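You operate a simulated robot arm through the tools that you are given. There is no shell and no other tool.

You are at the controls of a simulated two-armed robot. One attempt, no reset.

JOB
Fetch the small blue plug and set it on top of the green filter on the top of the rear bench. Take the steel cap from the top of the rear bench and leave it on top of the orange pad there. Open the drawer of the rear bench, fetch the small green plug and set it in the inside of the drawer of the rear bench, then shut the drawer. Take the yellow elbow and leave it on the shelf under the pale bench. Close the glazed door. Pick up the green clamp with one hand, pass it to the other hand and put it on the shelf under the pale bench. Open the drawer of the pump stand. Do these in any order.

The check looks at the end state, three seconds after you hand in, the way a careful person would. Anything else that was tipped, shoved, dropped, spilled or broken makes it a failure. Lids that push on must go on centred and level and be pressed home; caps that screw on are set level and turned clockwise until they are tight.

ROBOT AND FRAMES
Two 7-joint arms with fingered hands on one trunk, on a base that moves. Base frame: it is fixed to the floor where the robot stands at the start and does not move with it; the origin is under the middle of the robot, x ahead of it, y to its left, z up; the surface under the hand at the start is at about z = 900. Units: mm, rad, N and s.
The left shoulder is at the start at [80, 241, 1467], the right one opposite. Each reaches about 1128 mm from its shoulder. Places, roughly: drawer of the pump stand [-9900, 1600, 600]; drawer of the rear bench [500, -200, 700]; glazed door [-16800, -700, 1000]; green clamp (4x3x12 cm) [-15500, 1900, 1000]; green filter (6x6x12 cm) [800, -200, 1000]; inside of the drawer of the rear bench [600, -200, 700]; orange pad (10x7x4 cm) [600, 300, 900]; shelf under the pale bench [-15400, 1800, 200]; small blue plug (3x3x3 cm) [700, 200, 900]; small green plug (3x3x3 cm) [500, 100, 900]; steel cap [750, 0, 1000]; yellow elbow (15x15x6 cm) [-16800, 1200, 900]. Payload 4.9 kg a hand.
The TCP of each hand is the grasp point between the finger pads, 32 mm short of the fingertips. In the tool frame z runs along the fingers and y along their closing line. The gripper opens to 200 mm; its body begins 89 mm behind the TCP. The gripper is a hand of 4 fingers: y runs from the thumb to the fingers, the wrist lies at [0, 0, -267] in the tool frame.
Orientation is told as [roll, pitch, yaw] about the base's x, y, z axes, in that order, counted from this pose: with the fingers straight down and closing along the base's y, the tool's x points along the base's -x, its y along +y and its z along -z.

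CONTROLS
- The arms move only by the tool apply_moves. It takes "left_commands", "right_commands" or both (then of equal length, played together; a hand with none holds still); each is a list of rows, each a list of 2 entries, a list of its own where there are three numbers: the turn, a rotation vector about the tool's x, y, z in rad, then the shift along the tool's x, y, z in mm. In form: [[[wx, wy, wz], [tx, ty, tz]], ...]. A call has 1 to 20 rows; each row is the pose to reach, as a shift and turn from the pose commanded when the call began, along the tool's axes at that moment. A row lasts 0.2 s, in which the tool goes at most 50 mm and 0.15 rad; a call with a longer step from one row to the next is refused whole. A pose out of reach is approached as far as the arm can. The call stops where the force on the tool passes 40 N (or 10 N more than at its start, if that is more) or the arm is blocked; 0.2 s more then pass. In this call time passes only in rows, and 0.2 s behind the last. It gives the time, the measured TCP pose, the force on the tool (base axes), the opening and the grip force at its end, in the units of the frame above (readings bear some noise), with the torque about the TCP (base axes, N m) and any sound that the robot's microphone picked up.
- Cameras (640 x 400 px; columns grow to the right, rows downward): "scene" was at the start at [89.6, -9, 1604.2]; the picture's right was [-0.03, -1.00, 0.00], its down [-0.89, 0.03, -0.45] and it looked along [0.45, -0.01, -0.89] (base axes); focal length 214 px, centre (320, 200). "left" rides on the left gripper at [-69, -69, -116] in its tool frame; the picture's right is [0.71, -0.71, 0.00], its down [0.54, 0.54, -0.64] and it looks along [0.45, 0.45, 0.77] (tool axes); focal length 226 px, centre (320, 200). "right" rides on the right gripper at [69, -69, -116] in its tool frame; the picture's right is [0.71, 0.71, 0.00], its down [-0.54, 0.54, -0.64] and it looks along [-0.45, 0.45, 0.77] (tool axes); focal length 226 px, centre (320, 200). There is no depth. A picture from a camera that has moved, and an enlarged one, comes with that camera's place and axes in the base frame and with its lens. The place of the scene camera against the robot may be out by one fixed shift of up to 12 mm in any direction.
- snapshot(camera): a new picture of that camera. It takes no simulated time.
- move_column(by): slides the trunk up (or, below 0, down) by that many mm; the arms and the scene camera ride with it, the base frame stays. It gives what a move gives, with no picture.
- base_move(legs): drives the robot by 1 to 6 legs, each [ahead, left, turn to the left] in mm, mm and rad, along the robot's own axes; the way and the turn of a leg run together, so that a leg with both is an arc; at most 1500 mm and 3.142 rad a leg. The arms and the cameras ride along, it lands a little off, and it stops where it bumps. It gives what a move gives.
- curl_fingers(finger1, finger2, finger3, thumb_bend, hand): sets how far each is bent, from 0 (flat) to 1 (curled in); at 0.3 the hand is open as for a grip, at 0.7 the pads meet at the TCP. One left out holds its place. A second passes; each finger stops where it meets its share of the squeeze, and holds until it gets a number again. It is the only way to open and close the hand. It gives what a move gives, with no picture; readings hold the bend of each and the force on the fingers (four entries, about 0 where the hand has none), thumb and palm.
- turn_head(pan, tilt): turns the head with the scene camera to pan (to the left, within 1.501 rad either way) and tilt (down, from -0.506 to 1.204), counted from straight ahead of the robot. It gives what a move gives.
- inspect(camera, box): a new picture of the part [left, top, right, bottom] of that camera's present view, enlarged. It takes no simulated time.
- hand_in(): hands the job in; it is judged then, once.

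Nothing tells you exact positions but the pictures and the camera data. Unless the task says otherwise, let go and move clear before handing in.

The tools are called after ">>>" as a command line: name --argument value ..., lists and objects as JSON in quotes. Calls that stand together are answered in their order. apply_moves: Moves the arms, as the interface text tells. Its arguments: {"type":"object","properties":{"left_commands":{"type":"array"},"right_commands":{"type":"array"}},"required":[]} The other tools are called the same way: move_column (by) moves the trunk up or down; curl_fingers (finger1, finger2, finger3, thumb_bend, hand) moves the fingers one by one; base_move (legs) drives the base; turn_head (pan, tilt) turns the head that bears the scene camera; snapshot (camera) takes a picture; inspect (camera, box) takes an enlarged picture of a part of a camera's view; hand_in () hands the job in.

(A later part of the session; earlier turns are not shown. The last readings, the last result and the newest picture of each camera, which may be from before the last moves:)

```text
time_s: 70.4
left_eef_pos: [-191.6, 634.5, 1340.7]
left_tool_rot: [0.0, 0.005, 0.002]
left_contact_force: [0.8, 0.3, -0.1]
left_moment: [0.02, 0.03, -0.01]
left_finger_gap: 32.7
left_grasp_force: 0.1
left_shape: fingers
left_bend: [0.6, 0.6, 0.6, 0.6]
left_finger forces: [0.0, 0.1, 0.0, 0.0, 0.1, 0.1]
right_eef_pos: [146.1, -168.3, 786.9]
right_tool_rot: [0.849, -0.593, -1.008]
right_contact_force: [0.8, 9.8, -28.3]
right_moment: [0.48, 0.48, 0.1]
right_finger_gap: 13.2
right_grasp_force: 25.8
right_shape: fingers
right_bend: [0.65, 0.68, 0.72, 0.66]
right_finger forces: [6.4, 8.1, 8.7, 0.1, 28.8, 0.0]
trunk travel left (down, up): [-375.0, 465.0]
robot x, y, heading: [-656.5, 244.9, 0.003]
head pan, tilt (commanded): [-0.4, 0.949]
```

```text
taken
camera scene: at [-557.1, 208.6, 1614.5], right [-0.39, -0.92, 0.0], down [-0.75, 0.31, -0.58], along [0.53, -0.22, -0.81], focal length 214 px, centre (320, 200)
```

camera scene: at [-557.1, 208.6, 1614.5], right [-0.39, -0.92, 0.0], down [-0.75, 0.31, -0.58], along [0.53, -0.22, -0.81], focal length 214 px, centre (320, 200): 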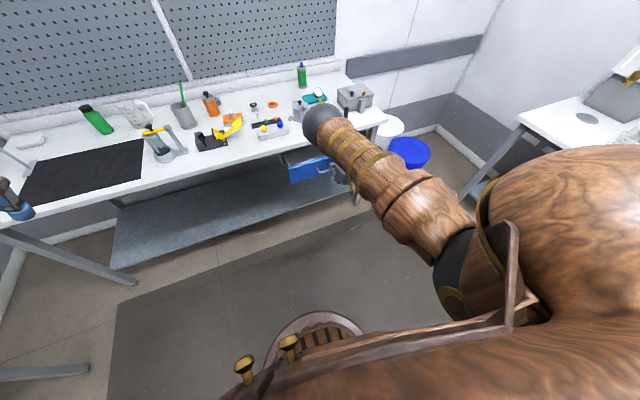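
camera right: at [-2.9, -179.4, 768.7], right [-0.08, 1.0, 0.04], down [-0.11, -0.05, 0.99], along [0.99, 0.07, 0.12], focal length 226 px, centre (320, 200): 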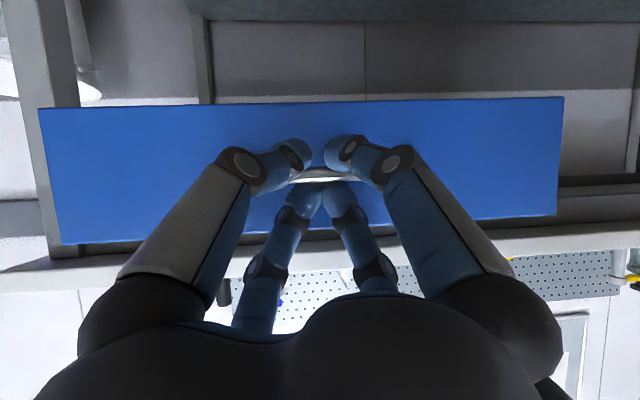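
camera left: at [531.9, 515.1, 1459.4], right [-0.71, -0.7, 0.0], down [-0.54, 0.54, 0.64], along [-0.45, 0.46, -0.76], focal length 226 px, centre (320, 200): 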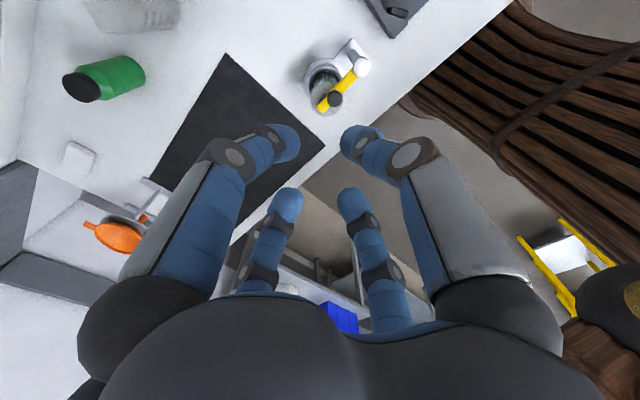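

The drawer is about 130 mm open. I will relieve the upward pull of the hand by a few millimetres and keep backing.

>>> apply_moves --right_commands '[[[0, 0, 0], [2.8, -3.1, 2.7]]]'

>>> base_move --legs '[[-130, 0, 0]]'

>>> snapshot --camera "right"

>>> inspect --camera "scene" --box '[240, 80, 420, 220]'

```text
time_s: 70.8
left_eef_pos: [-194.2, 634.1, 1341.3]
left_tool_rot: [0.0, 0.003, 0.002]
left_contact_force: [-1.1, -1.0, -0.1]
left_moment: [-0.03, 0.01, 0.02]
left_finger_gap: 32.8
left_grasp_force: 0.1
left_shape: fingers
left_bend: [0.6, 0.6, 0.6, 0.6]
left_finger forces: [0.0, 0.1, 0.0, 0.0, 0.1, 0.0]
right_eef_pos: [145.8, -168.7, 784.1]
right_tool_rot: [0.851, -0.596, -1.008]
right_contact_force: [-0.2, -0.1, -1.1]
right_moment: [0.14, -0.01, 0.01]
right_finger_gap: 11.6
right_grasp_force: 24.8
right_shape: fingers
right_bend: [0.66, 0.67, 0.72, 0.66]
right_finger forces: [5.0, 13.8, 14.8, 0.1, 16.1, 0.0]
trunk travel left (down, up): [-375.0, 465.0]
robot x, y, heading: [-654.0, 244.8, 0.003]
head pan, tilt (commanded): [-0.4, 0.949]
```

```text
time_s: 72.1
left_eef_pos: [-322.1, 633.7, 1342.0]
left_tool_rot: [0.001, 0.001, 0.002]
left_contact_force: [-0.4, 0.6, -0.9]
left_moment: [-0.02, -0.02, 0.06]
left_finger_gap: 32.8
left_grasp_force: 0.1
left_shape: fingers
left_bend: [0.6, 0.6, 0.6, 0.6]
left_finger forces: [0.0, 0.0, 0.0, 0.0, 0.1, 0.0]
right_eef_pos: [19.8, -167.7, 784.0]
right_tool_rot: [0.847, -0.595, -1.005]
right_contact_force: [0.9, -1.0, -7.6]
right_moment: [0.09, 0.12, -0.11]
right_finger_gap: 5.2
right_grasp_force: 22.3
right_shape: fingers
right_bend: [0.67, 0.67, 0.67, 0.67]
right_finger forces: [3.5, 10.9, 12.4, 0.0, 18.1, 0.0]
trunk travel left (down, up): [-375.0, 465.0]
robot x, y, heading: [-781.1, 245.3, 0.004]
head pan, tilt (commanded): [-0.4, 0.949]
```

```text
taken
camera right: at [-129.9, -179.3, 765.5], right [-0.08, 1.0, 0.04], down [-0.11, -0.05, 0.99], along [0.99, 0.07, 0.12], focal length 226 px, centre (320, 200)
```

right: 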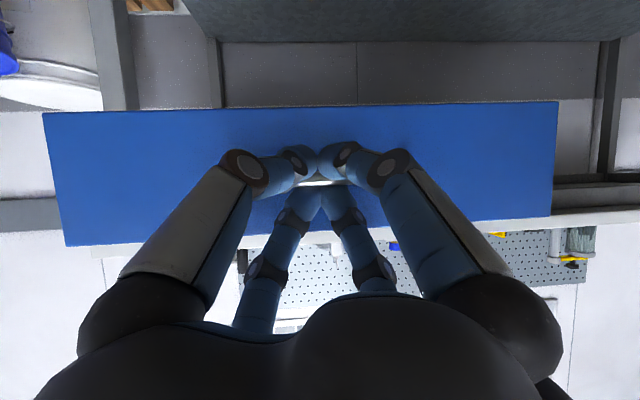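

```text
2.86 times, centred on (330, 150) of scene
camera zoom: at [-686.0, 208.8, 1614.7], right [-0.38, -0.92, 0.0], down [-0.75, 0.31, -0.58], along [0.54, -0.22, -0.81], focal length 613 px, centre (291, 343)
```

zoom: 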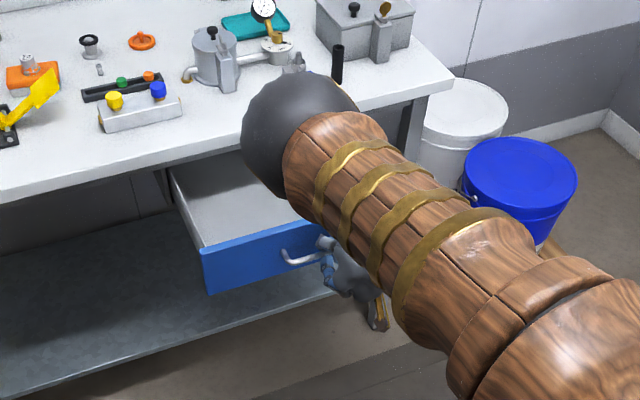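

The drawer is open by about 255 mm. I will open the fingers and draw the hand back out along its own axis.

>>> curl_fingers --hand "right" --finger1 0.5 --finger2 0.5 --finger3 0.5 --thumb_bend 0.5

>>> snapshot --camera "right"

```text
time_s: 73.1
left_eef_pos: [-321.7, 634.0, 1342.1]
left_tool_rot: [0.0, -0.001, 0.001]
left_contact_force: [-0.3, -0.3, -0.9]
left_moment: [-0.01, 0.01, 0.0]
left_finger_gap: 33.0
left_grasp_force: 0.1
left_shape: fingers
left_bend: [0.6, 0.6, 0.6, 0.6]
left_finger forces: [0.0, 0.0, 0.0, 0.0, 0.0, 0.1]
right_eef_pos: [19.4, -168.0, 785.0]
right_tool_rot: [0.851, -0.595, -1.007]
right_contact_force: [-0.4, -0.8, -0.8]
right_moment: [0.03, -0.02, -0.01]
right_finger_gap: 68.8
right_grasp_force: 0.0
right_shape: fingers
right_bend: [0.5, 0.5, 0.5, 0.5]
right_finger forces: [0.0, 0.0, 0.1, 0.1, 0.0, 0.0]
trunk travel left (down, up): [-375.0, 465.0]
robot x, y, heading: [-778.7, 239.8, 0.001]
head pan, tilt (commanded): [-0.4, 0.949]
```

```text
taken
camera right: at [-130.5, -179.1, 766.2], right [-0.08, 1.0, 0.04], down [-0.12, -0.05, 0.99], along [0.99, 0.07, 0.12], focal length 226 px, centre (320, 200)
```

right: 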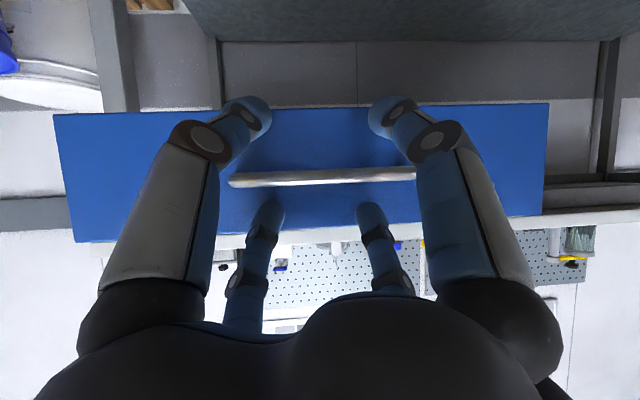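

>>> apply_moves --right_commands '[[[0, 0, 0], [0, 0, -35]], [[0, 0, 0], [0, 0, -75]], [[0, 0, 0], [0, 0, -115]]]'

>>> apply_moves --right_commands '[[[0.089, 0.089, 0.008], [-18, 20, -17]], [[0.178, 0.178, 0.016], [-36, 40, -34]], [[0.267, 0.268, 0.024], [-54, 60, -51]], [[0.356, 0.357, 0.032], [-72, 80, -68]], [[0.445, 0.446, 0.04], [-90, 100, -85]], [[0.534, 0.535, 0.048], [-108, 120, -102]], [[0.623, 0.625, 0.056], [-126, 140, -119]], [[0.712, 0.714, 0.065], [-144, 160, -136]]]'

>>> snapshot --camera "right"

>>> snapshot --camera "scene"

```text
time_s: 73.9
left_eef_pos: [-324.1, 635.4, 1342.7]
left_tool_rot: [0.0, 0.0, 0.002]
left_contact_force: [1.1, -0.6, 0.8]
left_moment: [0.02, -0.03, 0.01]
left_finger_gap: 32.7
left_grasp_force: 0.1
left_shape: fingers
left_bend: [0.6, 0.6, 0.6, 0.6]
left_finger forces: [0.1, 0.1, 0.0, 0.0, 0.1, 0.1]
right_eef_pos: [-78.3, -177.5, 849.1]
right_tool_rot: [0.851, -0.596, -1.008]
right_contact_force: [-0.1, 0.1, -0.1]
right_moment: [0.02, -0.01, 0.04]
right_finger_gap: 68.4
right_grasp_force: 0.0
right_shape: fingers
right_bend: [0.5, 0.5, 0.5, 0.5]
right_finger forces: [0.0, 0.0, 0.1, 0.0, 0.1, 0.0]
trunk travel left (down, up): [-375.0, 465.0]
robot x, y, heading: [-784.1, 242.6, 0.001]
head pan, tilt (commanded): [-0.4, 0.949]
```

```text
time_s: 75.7
left_eef_pos: [-321.1, 633.7, 1342.5]
left_tool_rot: [-0.001, 0.0, 0.003]
left_contact_force: [-0.4, 0.5, -0.5]
left_moment: [-0.02, -0.01, 0.0]
left_finger_gap: 33.0
left_grasp_force: 0.0
left_shape: fingers
left_bend: [0.6, 0.6, 0.6, 0.6]
left_finger forces: [0.0, 0.1, 0.0, 0.0, 0.0, 0.1]
right_eef_pos: [-71.3, -178.9, 1102.7]
right_tool_rot: [0.037, 0.067, -0.762]
right_contact_force: [0.1, 0.0, -0.3]
right_moment: [-0.04, 0.0, -0.02]
right_finger_gap: 68.9
right_grasp_force: 0.2
right_shape: fingers
right_bend: [0.5, 0.5, 0.5, 0.5]
right_finger forces: [0.0, 0.0, 0.0, 0.0, 0.0, 0.0]
trunk travel left (down, up): [-375.0, 465.0]
robot x, y, heading: [-780.9, 243.3, 0.002]
head pan, tilt (commanded): [-0.4, 0.949]
```

```text
taken
camera right: at [-166.7, -190.2, 1221.5], right [-0.02, 1.0, 0.07], down [0.78, -0.03, 0.62], along [0.62, 0.07, -0.78], focal length 226 px, centre (320, 200)
```

right: 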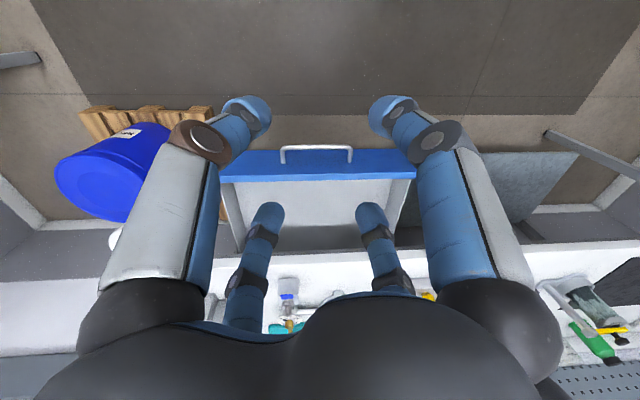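

```text
taken
camera scene: at [-687.9, 208.9, 1614.7], right [-0.38, -0.92, 0.0], down [-0.75, 0.31, -0.58], along [0.54, -0.22, -0.81], focal length 214 px, centre (320, 200)
```

scene: 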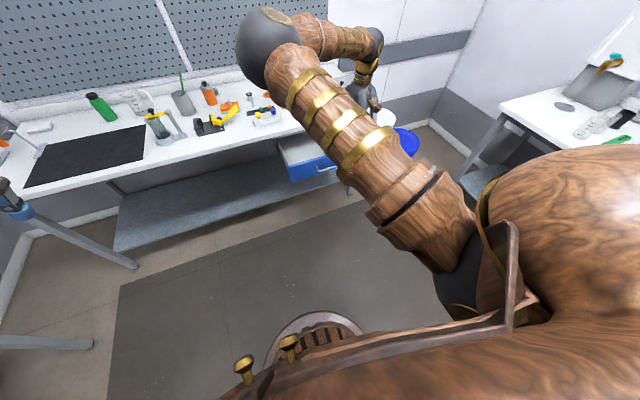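

The drawer is open and empty inside, and the hand points down again with the fingers set diagonally. I will straighten the hand, raise it, and drive forward-left to reach the green plug.

>>> apply_moves --right_commands '[[[0.018, -0.034, 0.012], [0, 0, -40]], [[0.036, -0.067, 0.023], [0, 0, -80]]]'

>>> base_move --legs '[[470, 147, 0]]'

>>> snapshot --camera "right"

>>> snapshot --camera "scene"

```text
time_s: 76.3
left_eef_pos: [-323.0, 634.7, 1342.1]
left_tool_rot: [0.001, 0.003, 0.003]
left_contact_force: [-0.8, 0.2, -0.5]
left_moment: [0.04, -0.04, -0.02]
left_finger_gap: 32.7
left_grasp_force: 0.0
left_shape: fingers
left_bend: [0.6, 0.6, 0.6, 0.6]
left_finger forces: [0.1, 0.0, 0.1, 0.0, 0.0, 0.1]
right_eef_pos: [-72.3, -182.2, 1185.3]
right_tool_rot: [0.001, -0.002, -0.784]
right_contact_force: [-0.1, 0.4, 0.8]
right_moment: [-0.03, -0.01, -0.01]
right_finger_gap: 69.1
right_grasp_force: 0.1
right_shape: fingers
right_bend: [0.5, 0.5, 0.5, 0.5]
right_finger forces: [0.0, 0.0, 0.0, 0.0, 0.1, 0.0]
trunk travel left (down, up): [-375.0, 465.0]
robot x, y, heading: [-783.6, 244.5, 0.003]
head pan, tilt (commanded): [-0.4, 0.949]
```

```text
time_s: 79.2
left_eef_pos: [148.2, 787.2, 1342.4]
left_tool_rot: [-0.001, 0.0, 0.002]
left_contact_force: [-0.2, -0.1, 0.6]
left_moment: [-0.02, -0.03, -0.01]
left_finger_gap: 32.7
left_grasp_force: 0.3
left_shape: fingers
left_bend: [0.6, 0.6, 0.6, 0.6]
left_finger forces: [0.0, 0.0, 0.0, 0.1, 0.0, 0.0]
right_eef_pos: [398.3, -31.9, 1183.7]
right_tool_rot: [0.001, -0.001, -0.785]
right_contact_force: [0.4, 0.3, -0.4]
right_moment: [0.01, -0.03, -0.02]
right_finger_gap: 69.0
right_grasp_force: 0.0
right_shape: fingers
right_bend: [0.5, 0.5, 0.5, 0.5]
right_finger forces: [0.1, 0.0, 0.0, 0.0, 0.0, 0.0]
trunk travel left (down, up): [-375.0, 465.0]
robot x, y, heading: [-311.4, 393.9, 0.002]
head pan, tilt (commanded): [-0.4, 0.949]
```

```text
taken
camera right: at [300.5, -33.2, 1299.8], right [0.0, 1.0, 0.0], down [0.76, 0.0, 0.65], along [0.65, 0.0, -0.76], focal length 226 px, centre (320, 200)
```

right: 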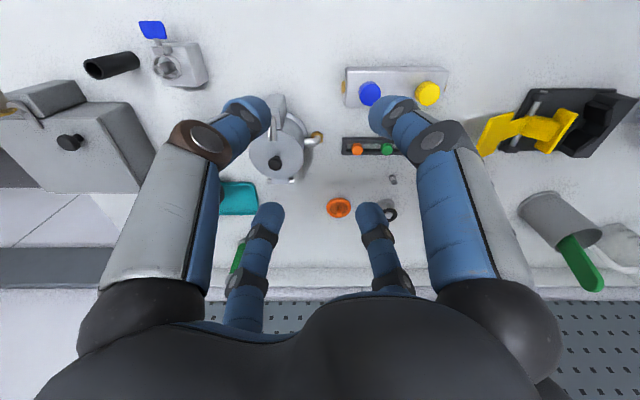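

```text
taken
camera scene: at [-219.0, 361.9, 1614.9], right [-0.39, -0.92, 0.0], down [-0.75, 0.31, -0.58], along [0.54, -0.22, -0.81], focal length 214 px, centre (320, 200)
```

scene: 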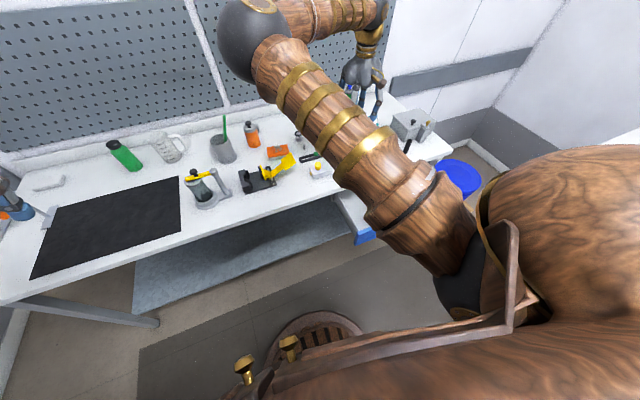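

>>> inspect --camera "right" --box '[330, 130, 410, 180]'

```text
8.00 times, centred on (370, 155) of right
camera zoom: at [300.5, -33.2, 1299.8], right [0.0, 1.0, 0.0], down [0.76, 0.0, 0.65], along [0.65, 0.0, -0.76], focal length 1808 px, centre (-80, 560)
```

zoom: 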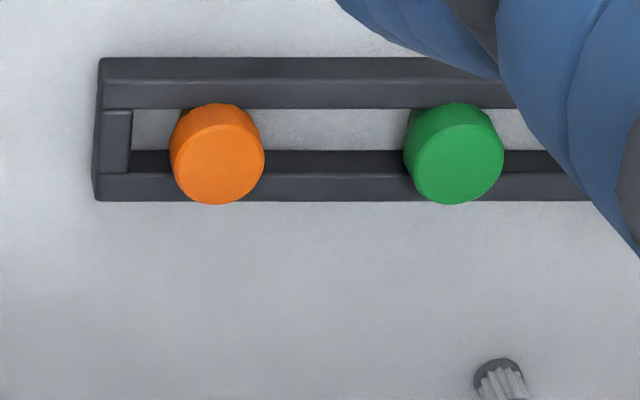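

The green plug's head sits above the slotted tray at about (494, 88). I will bring the hand above it with the fingers diagonal, clear of the orange plug.

>>> curl_fingers --hand "right" --finger1 0.58 --finger2 0.58 --finger3 0.58 --thumb_bend 0.58

>>> apply_moves --right_commands '[[[0, 0, 0], [-7, 27, 30]], [[0, 0, 0], [-14, 54, 60]], [[0, 0, 0], [-21, 81, 92]], [[0, 0, 0], [-28.3, 107.5, 124]]]'

>>> snapshot --camera "right"

>>> inspect --camera "right" --box '[260, 90, 380, 165]'

```text
time_s: 80.2
left_eef_pos: [147.9, 787.0, 1341.4]
left_tool_rot: [0.001, 0.001, 0.002]
left_contact_force: [0.4, -0.4, -0.2]
left_moment: [0.0, 0.0, -0.04]
left_finger_gap: 32.8
left_grasp_force: 0.0
left_shape: fingers
left_bend: [0.6, 0.6, 0.6, 0.6]
left_finger forces: [0.0, 0.1, 0.0, 0.1, 0.0, 0.0]
right_eef_pos: [398.6, -33.1, 1184.8]
right_tool_rot: [0.001, -0.003, -0.784]
right_contact_force: [-0.2, 0.0, 0.5]
right_moment: [0.0, -0.02, -0.03]
right_finger_gap: 44.3
right_grasp_force: 0.1
right_shape: fingers
right_bend: [0.57, 0.57, 0.57, 0.57]
right_finger forces: [0.1, 0.0, 0.0, 0.0, 0.1, 0.1]
trunk travel left (down, up): [-375.0, 465.0]
robot x, y, heading: [-312.8, 399.6, 0.001]
head pan, tilt (commanded): [-0.4, 0.949]
```

```text
time_s: 81.2
left_eef_pos: [150.7, 787.4, 1342.1]
left_tool_rot: [0.0, 0.002, 0.002]
left_contact_force: [-0.3, -0.3, 0.5]
left_moment: [0.02, 0.02, -0.01]
left_finger_gap: 32.9
left_grasp_force: 0.0
left_shape: fingers
left_bend: [0.6, 0.6, 0.6, 0.6]
left_finger forces: [0.0, 0.0, 0.0, 0.1, 0.0, 0.0]
right_eef_pos: [498.0, 24.5, 1058.9]
right_tool_rot: [0.001, 0.0, -0.786]
right_contact_force: [-1.0, 0.5, 0.9]
right_moment: [0.01, 0.03, -0.02]
right_finger_gap: 44.2
right_grasp_force: 0.1
right_shape: fingers
right_bend: [0.57, 0.57, 0.57, 0.57]
right_finger forces: [0.0, 0.0, 0.0, 0.1, 0.0, 0.0]
trunk travel left (down, up): [-375.0, 465.0]
robot x, y, heading: [-311.6, 398.5, 0.003]
head pan, tilt (commanded): [-0.4, 0.949]
```

```text
taken
camera right: at [400.8, 24.0, 1174.7], right [0.0, 1.0, 0.0], down [0.77, 0.0, 0.64], along [0.64, 0.0, -0.77], focal length 226 px, centre (320, 200)
```

right: 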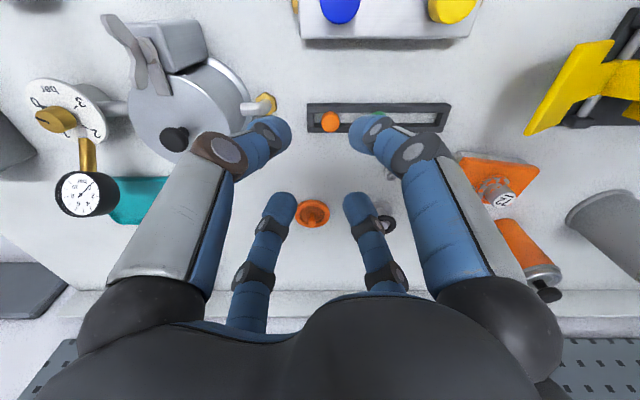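

```text
5.33 times, centred on (320, 128) of right
camera zoom: at [400.8, 24.0, 1174.7], right [0.0, 1.0, 0.0], down [0.77, 0.0, 0.64], along [0.64, 0.0, -0.77], focal length 1206 px, centre (320, 587)
```

zoom: 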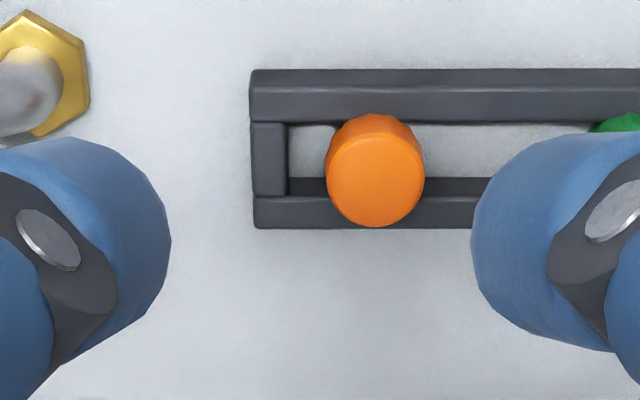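

I undershot in y; the plug is at about (499.5, 90.5) with its top near z = 920, its head resting on the tray rails. I will shift over it and re-check.

>>> apply_moves --right_commands '[[[0, 0, 0], [23, 24, 0]], [[0, 0, 0], [46, 47.7, 0]]]'

>>> inspect --camera "right" --box '[260, 90, 380, 165]'

```text
time_s: 81.8
left_eef_pos: [149.9, 790.0, 1342.0]
left_tool_rot: [-0.002, -0.001, 0.0]
left_contact_force: [0.0, 0.7, 0.0]
left_moment: [-0.01, -0.02, 0.02]
left_finger_gap: 33.1
left_grasp_force: 0.1
left_shape: fingers
left_bend: [0.6, 0.6, 0.6, 0.6]
left_finger forces: [0.0, 0.1, 0.1, 0.0, 0.0, 0.0]
right_eef_pos: [497.7, 92.3, 1061.7]
right_tool_rot: [-0.001, -0.002, -0.787]
right_contact_force: [0.1, 0.4, 0.0]
right_moment: [-0.02, -0.04, 0.01]
right_finger_gap: 44.1
right_grasp_force: 0.0
right_shape: fingers
right_bend: [0.57, 0.57, 0.57, 0.57]
right_finger forces: [0.1, 0.0, 0.1, 0.1, 0.0, 0.0]
trunk travel left (down, up): [-375.0, 465.0]
robot x, y, heading: [-310.4, 397.7, 0.009]
head pan, tilt (commanded): [-0.4, 0.949]
```

```text
5.33 times, centred on (320, 128) of right
camera zoom: at [399.3, 91.1, 1176.9], right [0.0, 1.0, 0.0], down [0.76, 0.0, 0.64], along [0.64, 0.0, -0.76], focal length 1206 px, centre (320, 587)
```

zoom: 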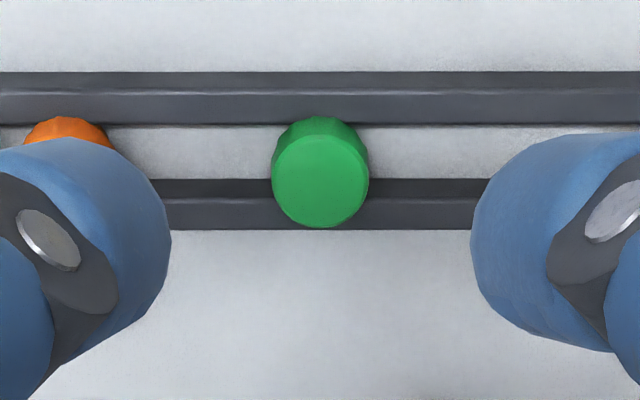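

>>> apply_moves --right_commands '[[[0, 0, 0], [-1.8, 1.8, 35]], [[0, 0, 0], [-1.8, 1.8, 70]], [[0, 0, 0], [-1.8, 1.8, 95]], [[0, 0, 0], [-1.8, 1.8, 104]]]'

>>> snapshot --camera "right"

>>> inspect --camera "right" --box '[250, 110, 390, 220]'

```text
time_s: 82.8
left_eef_pos: [148.8, 787.6, 1342.6]
left_tool_rot: [0.001, -0.001, 0.002]
left_contact_force: [0.0, 0.2, -1.1]
left_moment: [0.01, -0.02, -0.03]
left_finger_gap: 33.0
left_grasp_force: 0.0
left_shape: fingers
left_bend: [0.6, 0.6, 0.6, 0.6]
left_finger forces: [0.0, 0.0, 0.0, 0.0, 0.0, 0.0]
right_eef_pos: [499.0, 90.1, 956.9]
right_tool_rot: [0.003, -0.003, -0.785]
right_contact_force: [0.8, -0.5, 0.3]
right_moment: [-0.02, 0.02, 0.04]
right_finger_gap: 43.8
right_grasp_force: 0.0
right_shape: fingers
right_bend: [0.57, 0.57, 0.57, 0.57]
right_finger forces: [0.0, 0.0, 0.0, 0.1, 0.0, 0.0]
trunk travel left (down, up): [-375.0, 465.0]
robot x, y, heading: [-310.9, 400.3, 0.003]
head pan, tilt (commanded): [-0.4, 0.949]
```

```text
taken
camera right: at [400.9, 89.1, 1072.6], right [0.0, 1.0, 0.0], down [0.76, 0.0, 0.64], along [0.64, 0.0, -0.76], focal length 226 px, centre (320, 200)
```

right: 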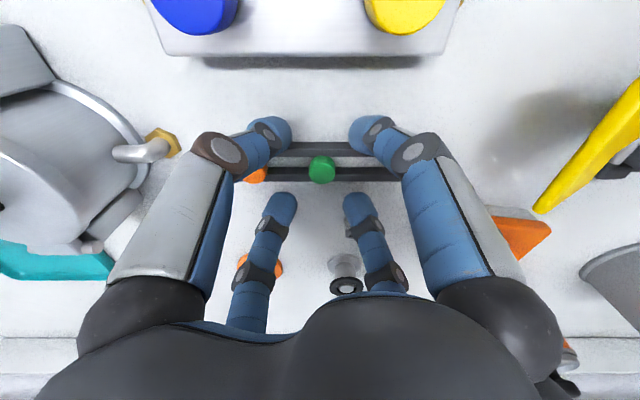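

```text
3.64 times, centred on (320, 165) of right
camera zoom: at [400.9, 89.1, 1072.6], right [0.0, 1.0, 0.0], down [0.76, 0.0, 0.64], along [0.64, 0.0, -0.76], focal length 822 px, centre (320, 327)
```

zoom: 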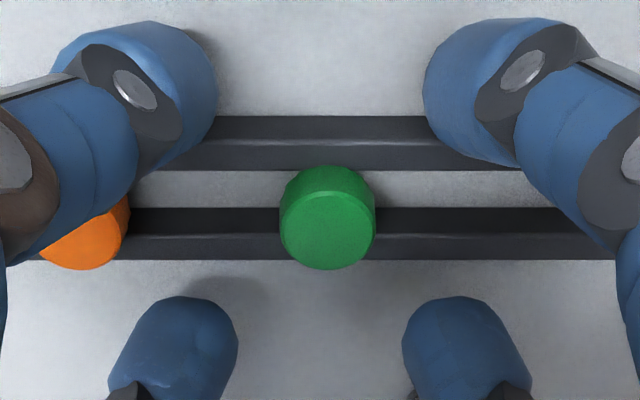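

>>> apply_moves --right_commands '[[[0, 0, 0], [0, 2, 2]], [[0, 0, 0], [0, 2, 4]], [[0, 0, 0], [0, 2, 6]]]'

```text
time_s: 83.6
left_eef_pos: [148.6, 787.2, 1342.8]
left_tool_rot: [0.0, 0.0, 0.002]
left_contact_force: [0.3, -0.7, 0.0]
left_moment: [0.03, 0.01, -0.01]
left_finger_gap: 33.2
left_grasp_force: 0.1
left_shape: fingers
left_bend: [0.6, 0.6, 0.6, 0.6]
left_finger forces: [0.0, 0.1, 0.0, 0.0, 0.0, 0.0]
right_eef_pos: [500.8, 91.8, 951.2]
right_tool_rot: [0.002, -0.001, -0.785]
right_contact_force: [-0.3, 0.5, 0.8]
right_moment: [-0.01, -0.02, -0.01]
right_finger_gap: 44.2
right_grasp_force: 0.1
right_shape: fingers
right_bend: [0.57, 0.57, 0.57, 0.57]
right_finger forces: [0.0, 0.1, 0.0, 0.0, 0.1, 0.0]
trunk travel left (down, up): [-375.0, 465.0]
robot x, y, heading: [-312.4, 399.2, -0.001]
head pan, tilt (commanded): [-0.4, 0.949]
```

>>> apply_moves --right_commands '[[[0, 0, 0], [0, 0, -2]]]'

>>> curl_fingers --hand "right" --finger1 0.7 --finger2 0.7 --finger3 0.7 --thumb_bend 0.7

>>> inspect --camera "right" --box '[250, 110, 390, 220]'

```text
time_s: 84.0
left_eef_pos: [149.4, 787.8, 1341.8]
left_tool_rot: [0.0, 0.0, 0.002]
left_contact_force: [0.2, 0.2, 0.2]
left_moment: [0.03, -0.06, 0.0]
left_finger_gap: 32.9
left_grasp_force: 0.0
left_shape: fingers
left_bend: [0.6, 0.6, 0.6, 0.6]
left_finger forces: [0.1, 0.0, 0.1, 0.0, 0.0, 0.0]
right_eef_pos: [500.8, 91.3, 951.9]
right_tool_rot: [0.002, -0.002, -0.786]
right_contact_force: [-0.8, -0.5, -0.1]
right_moment: [-0.02, 0.0, -0.01]
right_finger_gap: 43.7
right_grasp_force: 0.0
right_shape: fingers
right_bend: [0.57, 0.57, 0.57, 0.57]
right_finger forces: [0.0, 0.1, 0.0, 0.1, 0.0, 0.0]
trunk travel left (down, up): [-375.0, 465.0]
robot x, y, heading: [-310.0, 396.1, 0.004]
head pan, tilt (commanded): [-0.4, 0.949]
```

```text
time_s: 85.0
left_eef_pos: [149.3, 787.6, 1342.8]
left_tool_rot: [0.002, 0.0, 0.001]
left_contact_force: [-0.5, -0.4, 0.8]
left_moment: [0.0, 0.04, -0.03]
left_finger_gap: 32.9
left_grasp_force: 0.1
left_shape: fingers
left_bend: [0.6, 0.6, 0.6, 0.6]
left_finger forces: [0.0, 0.0, 0.0, 0.0, 0.0, 0.0]
right_eef_pos: [500.0, 92.6, 953.1]
right_tool_rot: [0.001, -0.002, -0.786]
right_contact_force: [-1.0, -0.5, 1.6]
right_moment: [0.05, 0.06, -0.03]
right_finger_gap: 10.0
right_grasp_force: 9.4
right_shape: fingers
right_bend: [0.67, 0.67, 0.67, 0.68]
right_finger forces: [5.0, 5.1, 3.8, 0.0, 5.6, 0.1]
trunk travel left (down, up): [-375.0, 465.0]
robot x, y, heading: [-308.0, 397.1, 0.003]
head pan, tilt (commanded): [-0.4, 0.949]
```

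```text
3.64 times, centred on (320, 165) of right
camera zoom: at [403.2, 90.8, 1068.3], right [0.0, 1.0, 0.0], down [0.76, 0.0, 0.64], along [0.64, 0.0, -0.76], focal length 822 px, centre (320, 327)
```

zoom: 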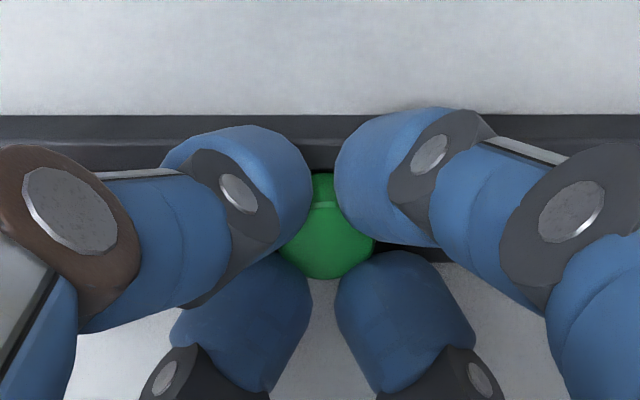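

Contact on all four fingers around the green head. I will lift slowly and check that only the green plug comes up.

>>> apply_moves --right_commands '[[[0, 0, 0], [0, 0, -6]], [[0, 0, 0], [0, 0, -14]], [[0, 0, 0], [0, 0, -25]], [[0, 0, 0], [0, 0, -45]]]'

>>> snapshot --camera "right"

>>> inspect --camera "right" --box '[250, 110, 390, 220]'

```text
time_s: 86.0
left_eef_pos: [147.8, 787.7, 1342.5]
left_tool_rot: [0.001, 0.002, 0.003]
left_contact_force: [-0.2, -0.5, 0.3]
left_moment: [-0.03, 0.0, 0.0]
left_finger_gap: 33.0
left_grasp_force: 0.0
left_shape: fingers
left_bend: [0.6, 0.6, 0.6, 0.6]
left_finger forces: [0.0, 0.0, 0.2, 0.1, 0.1, 0.0]
right_eef_pos: [500.2, 93.8, 998.5]
right_tool_rot: [0.002, -0.002, -0.785]
right_contact_force: [-0.2, -0.1, 0.4]
right_moment: [0.02, -0.02, 0.02]
right_finger_gap: 9.6
right_grasp_force: 9.0
right_shape: fingers
right_bend: [0.67, 0.67, 0.67, 0.68]
right_finger forces: [4.6, 4.9, 3.9, 0.1, 5.4, 0.0]
trunk travel left (down, up): [-375.0, 465.0]
robot x, y, heading: [-310.8, 398.5, 0.003]
head pan, tilt (commanded): [-0.4, 0.949]
```

```text
taken
camera right: at [402.8, 92.3, 1113.3], right [0.0, 1.0, 0.0], down [0.76, 0.0, 0.64], along [0.64, 0.0, -0.76], focal length 226 px, centre (320, 200)
```

right: 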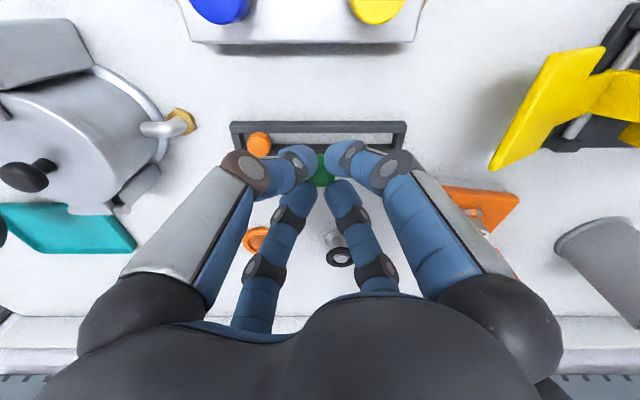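

```text
3.64 times, centred on (320, 165) of right
camera zoom: at [402.8, 92.3, 1113.3], right [0.0, 1.0, 0.0], down [0.76, 0.0, 0.64], along [0.64, 0.0, -0.76], focal length 822 px, centre (320, 327)
```

zoom: 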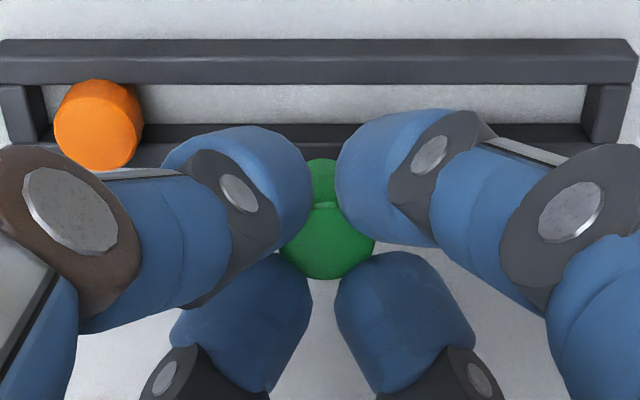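

The green plug is held and the orange one stayed in its tray. I will raise it and carry it over the open drawer at about (190, -160).

>>> apply_moves --right_commands '[[[0, 0, 0], [0, 0, -48]], [[0, 0, 0], [0, 0, -96]], [[0, 0, 0], [1, -10, -140]], [[0, 0, 0], [5, -50, -155]], [[0, 0, 0], [9, -94, -155]], [[0, 0, 0], [14, -138, -155]], [[0, 0, 0], [18, -182, -155]], [[0, 0, 0], [23, -226, -155]], [[0, 0, 0], [27, -270, -155]], [[0, 0, 0], [32, -314, -155]], [[0, 0, 0], [36, -358, -155]], [[0, 0, 0], [40, -398, -155]]]'

>>> snapshot --camera "right"

>>> snapshot --camera "scene"

```text
time_s: 88.6
left_eef_pos: [148.7, 785.6, 1343.8]
left_tool_rot: [0.002, 0.0, 0.001]
left_contact_force: [0.4, -0.3, -0.7]
left_moment: [0.01, 0.01, -0.02]
left_finger_gap: 32.8
left_grasp_force: 0.1
left_shape: fingers
left_bend: [0.6, 0.6, 0.6, 0.6]
left_finger forces: [0.0, 0.1, 0.1, 0.0, 0.1, 0.1]
right_eef_pos: [190.4, -161.8, 1151.0]
right_tool_rot: [0.003, 0.0, -0.785]
right_contact_force: [0.3, 0.0, 0.3]
right_moment: [0.02, -0.01, -0.01]
right_finger_gap: 9.4
right_grasp_force: 9.2
right_shape: fingers
right_bend: [0.67, 0.67, 0.67, 0.68]
right_finger forces: [4.5, 4.8, 3.9, 0.1, 5.2, 0.0]
trunk travel left (down, up): [-375.0, 465.0]
robot x, y, heading: [-311.2, 394.8, 0.005]
head pan, tilt (commanded): [-0.4, 0.949]
```

```text
taken
camera right: at [93.4, -163.2, 1267.2], right [0.0, 1.0, 0.0], down [0.76, 0.0, 0.64], along [0.64, 0.0, -0.76], focal length 226 px, centre (320, 200)
```

right: 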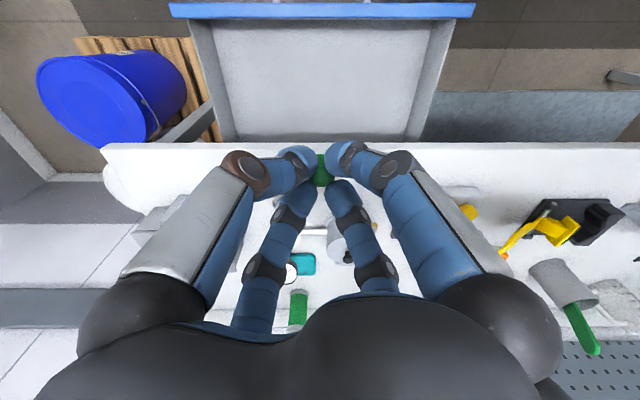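

```text
taken
camera scene: at [-218.4, 360.4, 1614.8], right [-0.39, -0.92, 0.0], down [-0.75, 0.31, -0.58], along [0.54, -0.22, -0.81], focal length 214 px, centre (320, 200)
```

scene: 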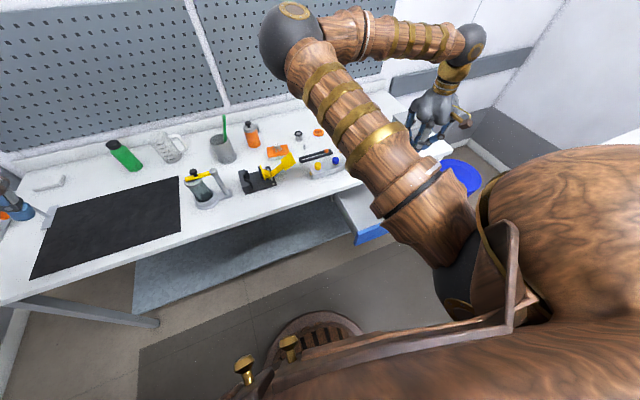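

The drawer interior spans x from about 103 to 276 under the hand. I will lower the plug into it carefully.

>>> apply_moves --right_commands '[[[0, 0, 0], [0, 0, 48]], [[0, 0, 0], [0, 0, 96]], [[0, 0, 0], [0, 0, 144]], [[0, 0, 0], [0, 0, 192]], [[0, 0, 0], [0, 0, 240]], [[0, 0, 0], [0, 0, 288]]]'

>>> snapshot --camera "right"

>>> snapshot --camera "scene"

```text
time_s: 90.0
left_eef_pos: [148.9, 787.4, 1343.0]
left_tool_rot: [0.002, 0.0, 0.002]
left_contact_force: [0.5, 0.5, 0.5]
left_moment: [0.04, 0.02, 0.01]
left_finger_gap: 32.8
left_grasp_force: 0.0
left_shape: fingers
left_bend: [0.6, 0.6, 0.6, 0.6]
left_finger forces: [0.0, 0.0, 0.0, 0.1, 0.0, 0.0]
right_eef_pos: [191.1, -163.8, 859.7]
right_tool_rot: [0.002, 0.0, -0.788]
right_contact_force: [0.2, 0.3, 0.1]
right_moment: [0.01, 0.05, -0.02]
right_finger_gap: 9.4
right_grasp_force: 9.3
right_shape: fingers
right_bend: [0.67, 0.67, 0.67, 0.68]
right_finger forces: [4.5, 4.7, 3.7, 0.0, 5.2, 0.0]
trunk travel left (down, up): [-375.0, 465.0]
robot x, y, heading: [-310.3, 394.3, 0.003]
head pan, tilt (commanded): [-0.4, 0.949]
```

```text
taken
camera right: at [93.5, -164.2, 975.6], right [0.0, 1.0, 0.0], down [0.77, 0.0, 0.64], along [0.64, 0.0, -0.77], focal length 226 px, centre (320, 200)
```

right: 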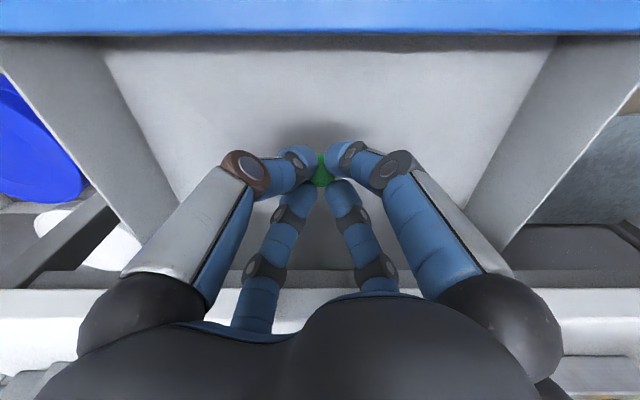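

```text
taken
camera scene: at [-216.9, 361.5, 1614.8], right [-0.39, -0.92, 0.0], down [-0.75, 0.31, -0.58], along [0.54, -0.22, -0.81], focal length 214 px, centre (320, 200)
```

scene: 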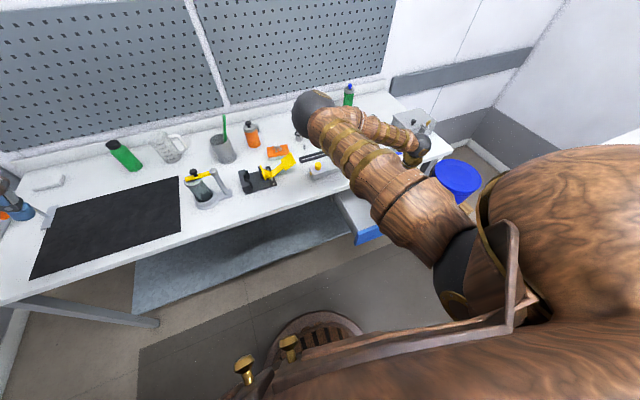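

>>> apply_moves --right_commands '[[[0, 0, 0], [0, 0, 30]], [[0, 0, 0], [0, 0, 55]], [[0, 0, 0], [0, 0, 72]], [[0, 0, 0], [0, 0, 82]]]'

>>> snapshot --camera "right"

```text
time_s: 91.0
left_eef_pos: [148.8, 787.5, 1341.9]
left_tool_rot: [0.001, 0.001, 0.003]
left_contact_force: [-0.6, -0.2, 0.3]
left_moment: [0.01, -0.01, 0.0]
left_finger_gap: 32.7
left_grasp_force: 0.1
left_shape: fingers
left_bend: [0.6, 0.6, 0.6, 0.6]
left_finger forces: [0.0, 0.0, 0.0, 0.0, 0.1, 0.0]
right_eef_pos: [190.2, -161.3, 781.2]
right_tool_rot: [0.001, -0.002, -0.786]
right_contact_force: [0.9, -0.6, -0.5]
right_moment: [-0.03, -0.01, -0.01]
right_finger_gap: 9.5
right_grasp_force: 9.0
right_shape: fingers
right_bend: [0.67, 0.67, 0.67, 0.68]
right_finger forces: [4.4, 4.7, 3.8, 0.0, 5.1, 0.1]
trunk travel left (down, up): [-375.0, 465.0]
robot x, y, heading: [-315.0, 397.0, 0.005]
head pan, tilt (commanded): [-0.4, 0.949]
```

```text
taken
camera right: at [92.9, -163.1, 896.1], right [0.0, 1.0, 0.0], down [0.76, 0.0, 0.64], along [0.64, 0.0, -0.76], focal length 226 px, centre (320, 200)
```

right: 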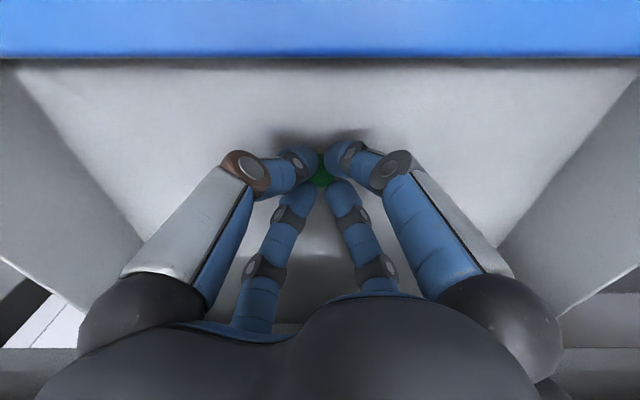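

>>> apply_moves --right_commands '[[[0, 0, 0], [0, 0, 6]], [[0, 0, 0], [0, 0, 12]], [[0, 0, 0], [0, 0, 18]]]'

>>> snapshot --camera "right"

```text
time_s: 91.8
left_eef_pos: [147.4, 788.1, 1342.8]
left_tool_rot: [0.0, -0.001, 0.001]
left_contact_force: [0.1, 0.8, -0.1]
left_moment: [0.02, 0.01, 0.0]
left_finger_gap: 32.8
left_grasp_force: 0.0
left_shape: fingers
left_bend: [0.6, 0.6, 0.6, 0.6]
left_finger forces: [0.1, 0.0, 0.1, 0.0, 0.1, 0.1]
right_eef_pos: [190.7, -162.0, 764.9]
right_tool_rot: [0.003, -0.004, -0.788]
right_contact_force: [-1.1, -1.4, 22.5]
right_moment: [-0.06, 0.02, 0.0]
right_finger_gap: 8.8
right_grasp_force: 15.5
right_shape: fingers
right_bend: [0.67, 0.67, 0.67, 0.68]
right_finger forces: [6.9, 7.5, 7.3, 0.0, 9.5, 0.0]
trunk travel left (down, up): [-375.0, 465.0]
robot x, y, heading: [-309.1, 394.0, 0.007]
head pan, tilt (commanded): [-0.4, 0.949]
```

```text
taken
camera right: at [93.5, -162.4, 880.9], right [0.0, 1.0, 0.0], down [0.76, 0.0, 0.65], along [0.65, 0.0, -0.76], focal length 226 px, centre (320, 200)
```

right: 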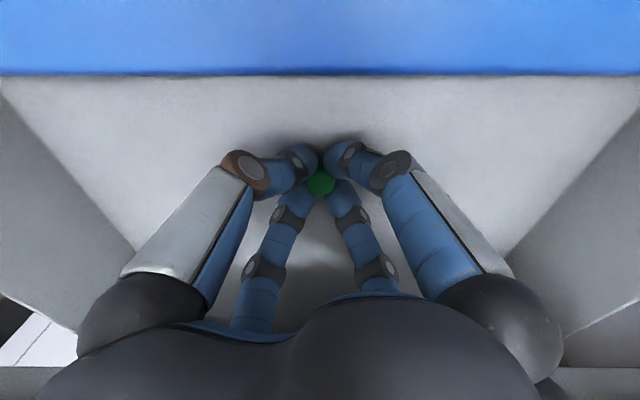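

The plug has reached the drawer floor. I will ease up slightly and release it.

>>> apply_moves --right_commands '[[[0, 0, 0], [0, 0, -4]]]'

>>> curl_fingers --hand "right" --finger1 0.6 --finger2 0.6 --finger3 0.6 --thumb_bend 0.6

>>> snapshot --camera "right"

```text
time_s: 92.2
left_eef_pos: [149.2, 787.1, 1341.6]
left_tool_rot: [0.0, 0.0, 0.002]
left_contact_force: [0.2, -0.5, -0.6]
left_moment: [0.03, 0.01, 0.0]
left_finger_gap: 33.1
left_grasp_force: 0.3
left_shape: fingers
left_bend: [0.6, 0.6, 0.6, 0.6]
left_finger forces: [0.0, 0.0, 0.0, 0.1, 0.0, 0.1]
right_eef_pos: [190.5, -160.9, 765.5]
right_tool_rot: [0.001, 0.001, -0.786]
right_contact_force: [-0.2, -0.4, 7.1]
right_moment: [-0.02, -0.02, -0.01]
right_finger_gap: 9.1
right_grasp_force: 12.5
right_shape: fingers
right_bend: [0.67, 0.67, 0.67, 0.68]
right_finger forces: [5.2, 6.3, 5.6, 0.0, 7.2, 0.0]
trunk travel left (down, up): [-375.0, 465.0]
robot x, y, heading: [-306.5, 395.1, 0.003]
head pan, tilt (commanded): [-0.4, 0.949]
```

```text
time_s: 93.2
left_eef_pos: [148.9, 786.9, 1343.4]
left_tool_rot: [0.0, 0.0, 0.001]
left_contact_force: [-0.1, 0.8, 0.8]
left_moment: [0.0, -0.01, 0.01]
left_finger_gap: 33.1
left_grasp_force: 0.1
left_shape: fingers
left_bend: [0.6, 0.6, 0.6, 0.6]
left_finger forces: [0.0, 0.1, 0.1, 0.0, 0.0, 0.1]
right_eef_pos: [191.5, -161.4, 765.6]
right_tool_rot: [0.002, 0.001, -0.784]
right_contact_force: [0.3, -0.5, -0.2]
right_moment: [-0.01, 0.02, 0.0]
right_finger_gap: 32.9
right_grasp_force: 0.0
right_shape: fingers
right_bend: [0.6, 0.6, 0.6, 0.6]
right_finger forces: [0.1, 0.1, 0.0, 0.0, 0.1, 0.0]
trunk travel left (down, up): [-375.0, 465.0]
robot x, y, heading: [-310.2, 394.4, 0.004]
head pan, tilt (commanded): [-0.4, 0.949]
```

```text
taken
camera right: at [93.8, -162.5, 882.7], right [0.0, 1.0, 0.0], down [0.76, 0.0, 0.64], along [0.64, 0.0, -0.76], focal length 226 px, centre (320, 200)
```

right: 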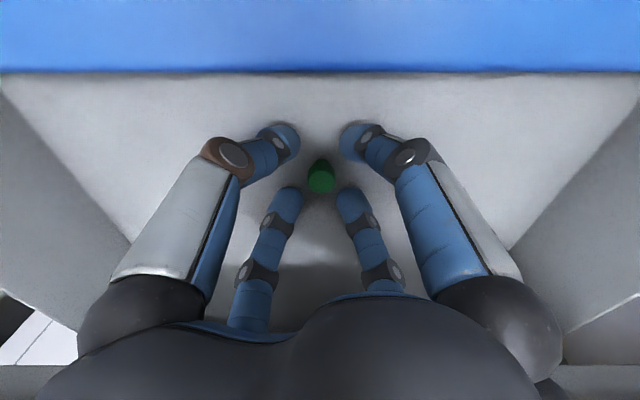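

The green plug stands inside the drawer. I will raise the hand straight out, then swing it to the posture I used before and drive back to the drawer-handling position.

>>> apply_moves --right_commands '[[[0, 0, 0], [0, 0, -30]], [[0, 0, 0], [0, 0, -75]], [[0, 0, 0], [0, 0, -123]], [[0, 0, 0], [0, 0, -171]], [[0, 0, 0], [0, 0, -219]], [[0, 0, 0], [0, 0, -267]], [[0, 0, 0], [0, 0, -315]], [[0, 0, 0], [0, 0, -363]], [[0, 0, 0], [0, 0, -405]], [[0, 0, 0], [-9, 37, -419]], [[0, 0, 0], [-18, 77, -419]], [[0, 0, 0], [-27, 117, -419]], [[0, 0, 0], [-36, 157, -419]], [[0, 0, 0], [-45, 197, -419]], [[0, 0, 0], [-55, 237, -419]]]'

>>> snapshot --camera "right"

```text
time_s: 96.4
left_eef_pos: [149.1, 787.3, 1341.4]
left_tool_rot: [-0.001, -0.001, 0.0]
left_contact_force: [0.9, 0.8, -0.1]
left_moment: [-0.05, -0.03, -0.01]
left_finger_gap: 32.8
left_grasp_force: 0.0
left_shape: fingers
left_bend: [0.6, 0.6, 0.6, 0.6]
left_finger forces: [0.0, 0.1, 0.0, 0.1, 0.0, 0.0]
right_eef_pos: [398.4, -33.6, 1186.4]
right_tool_rot: [0.001, -0.001, -0.787]
right_contact_force: [0.4, 0.3, 0.0]
right_moment: [0.0, 0.03, 0.03]
right_finger_gap: 32.9
right_grasp_force: 0.0
right_shape: fingers
right_bend: [0.6, 0.6, 0.6, 0.6]
right_finger forces: [0.0, 0.0, 0.0, 0.0, 0.0, 0.1]
trunk travel left (down, up): [-375.0, 465.0]
robot x, y, heading: [-311.3, 398.2, 0.006]
head pan, tilt (commanded): [-0.4, 0.949]
```

```text
taken
camera right: at [300.9, -34.5, 1302.7], right [0.0, 1.0, 0.0], down [0.77, 0.0, 0.64], along [0.64, 0.0, -0.77], focal length 226 px, centre (320, 200)
```

right: 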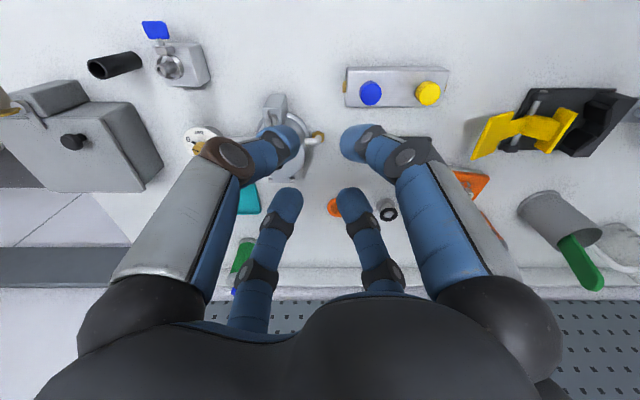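

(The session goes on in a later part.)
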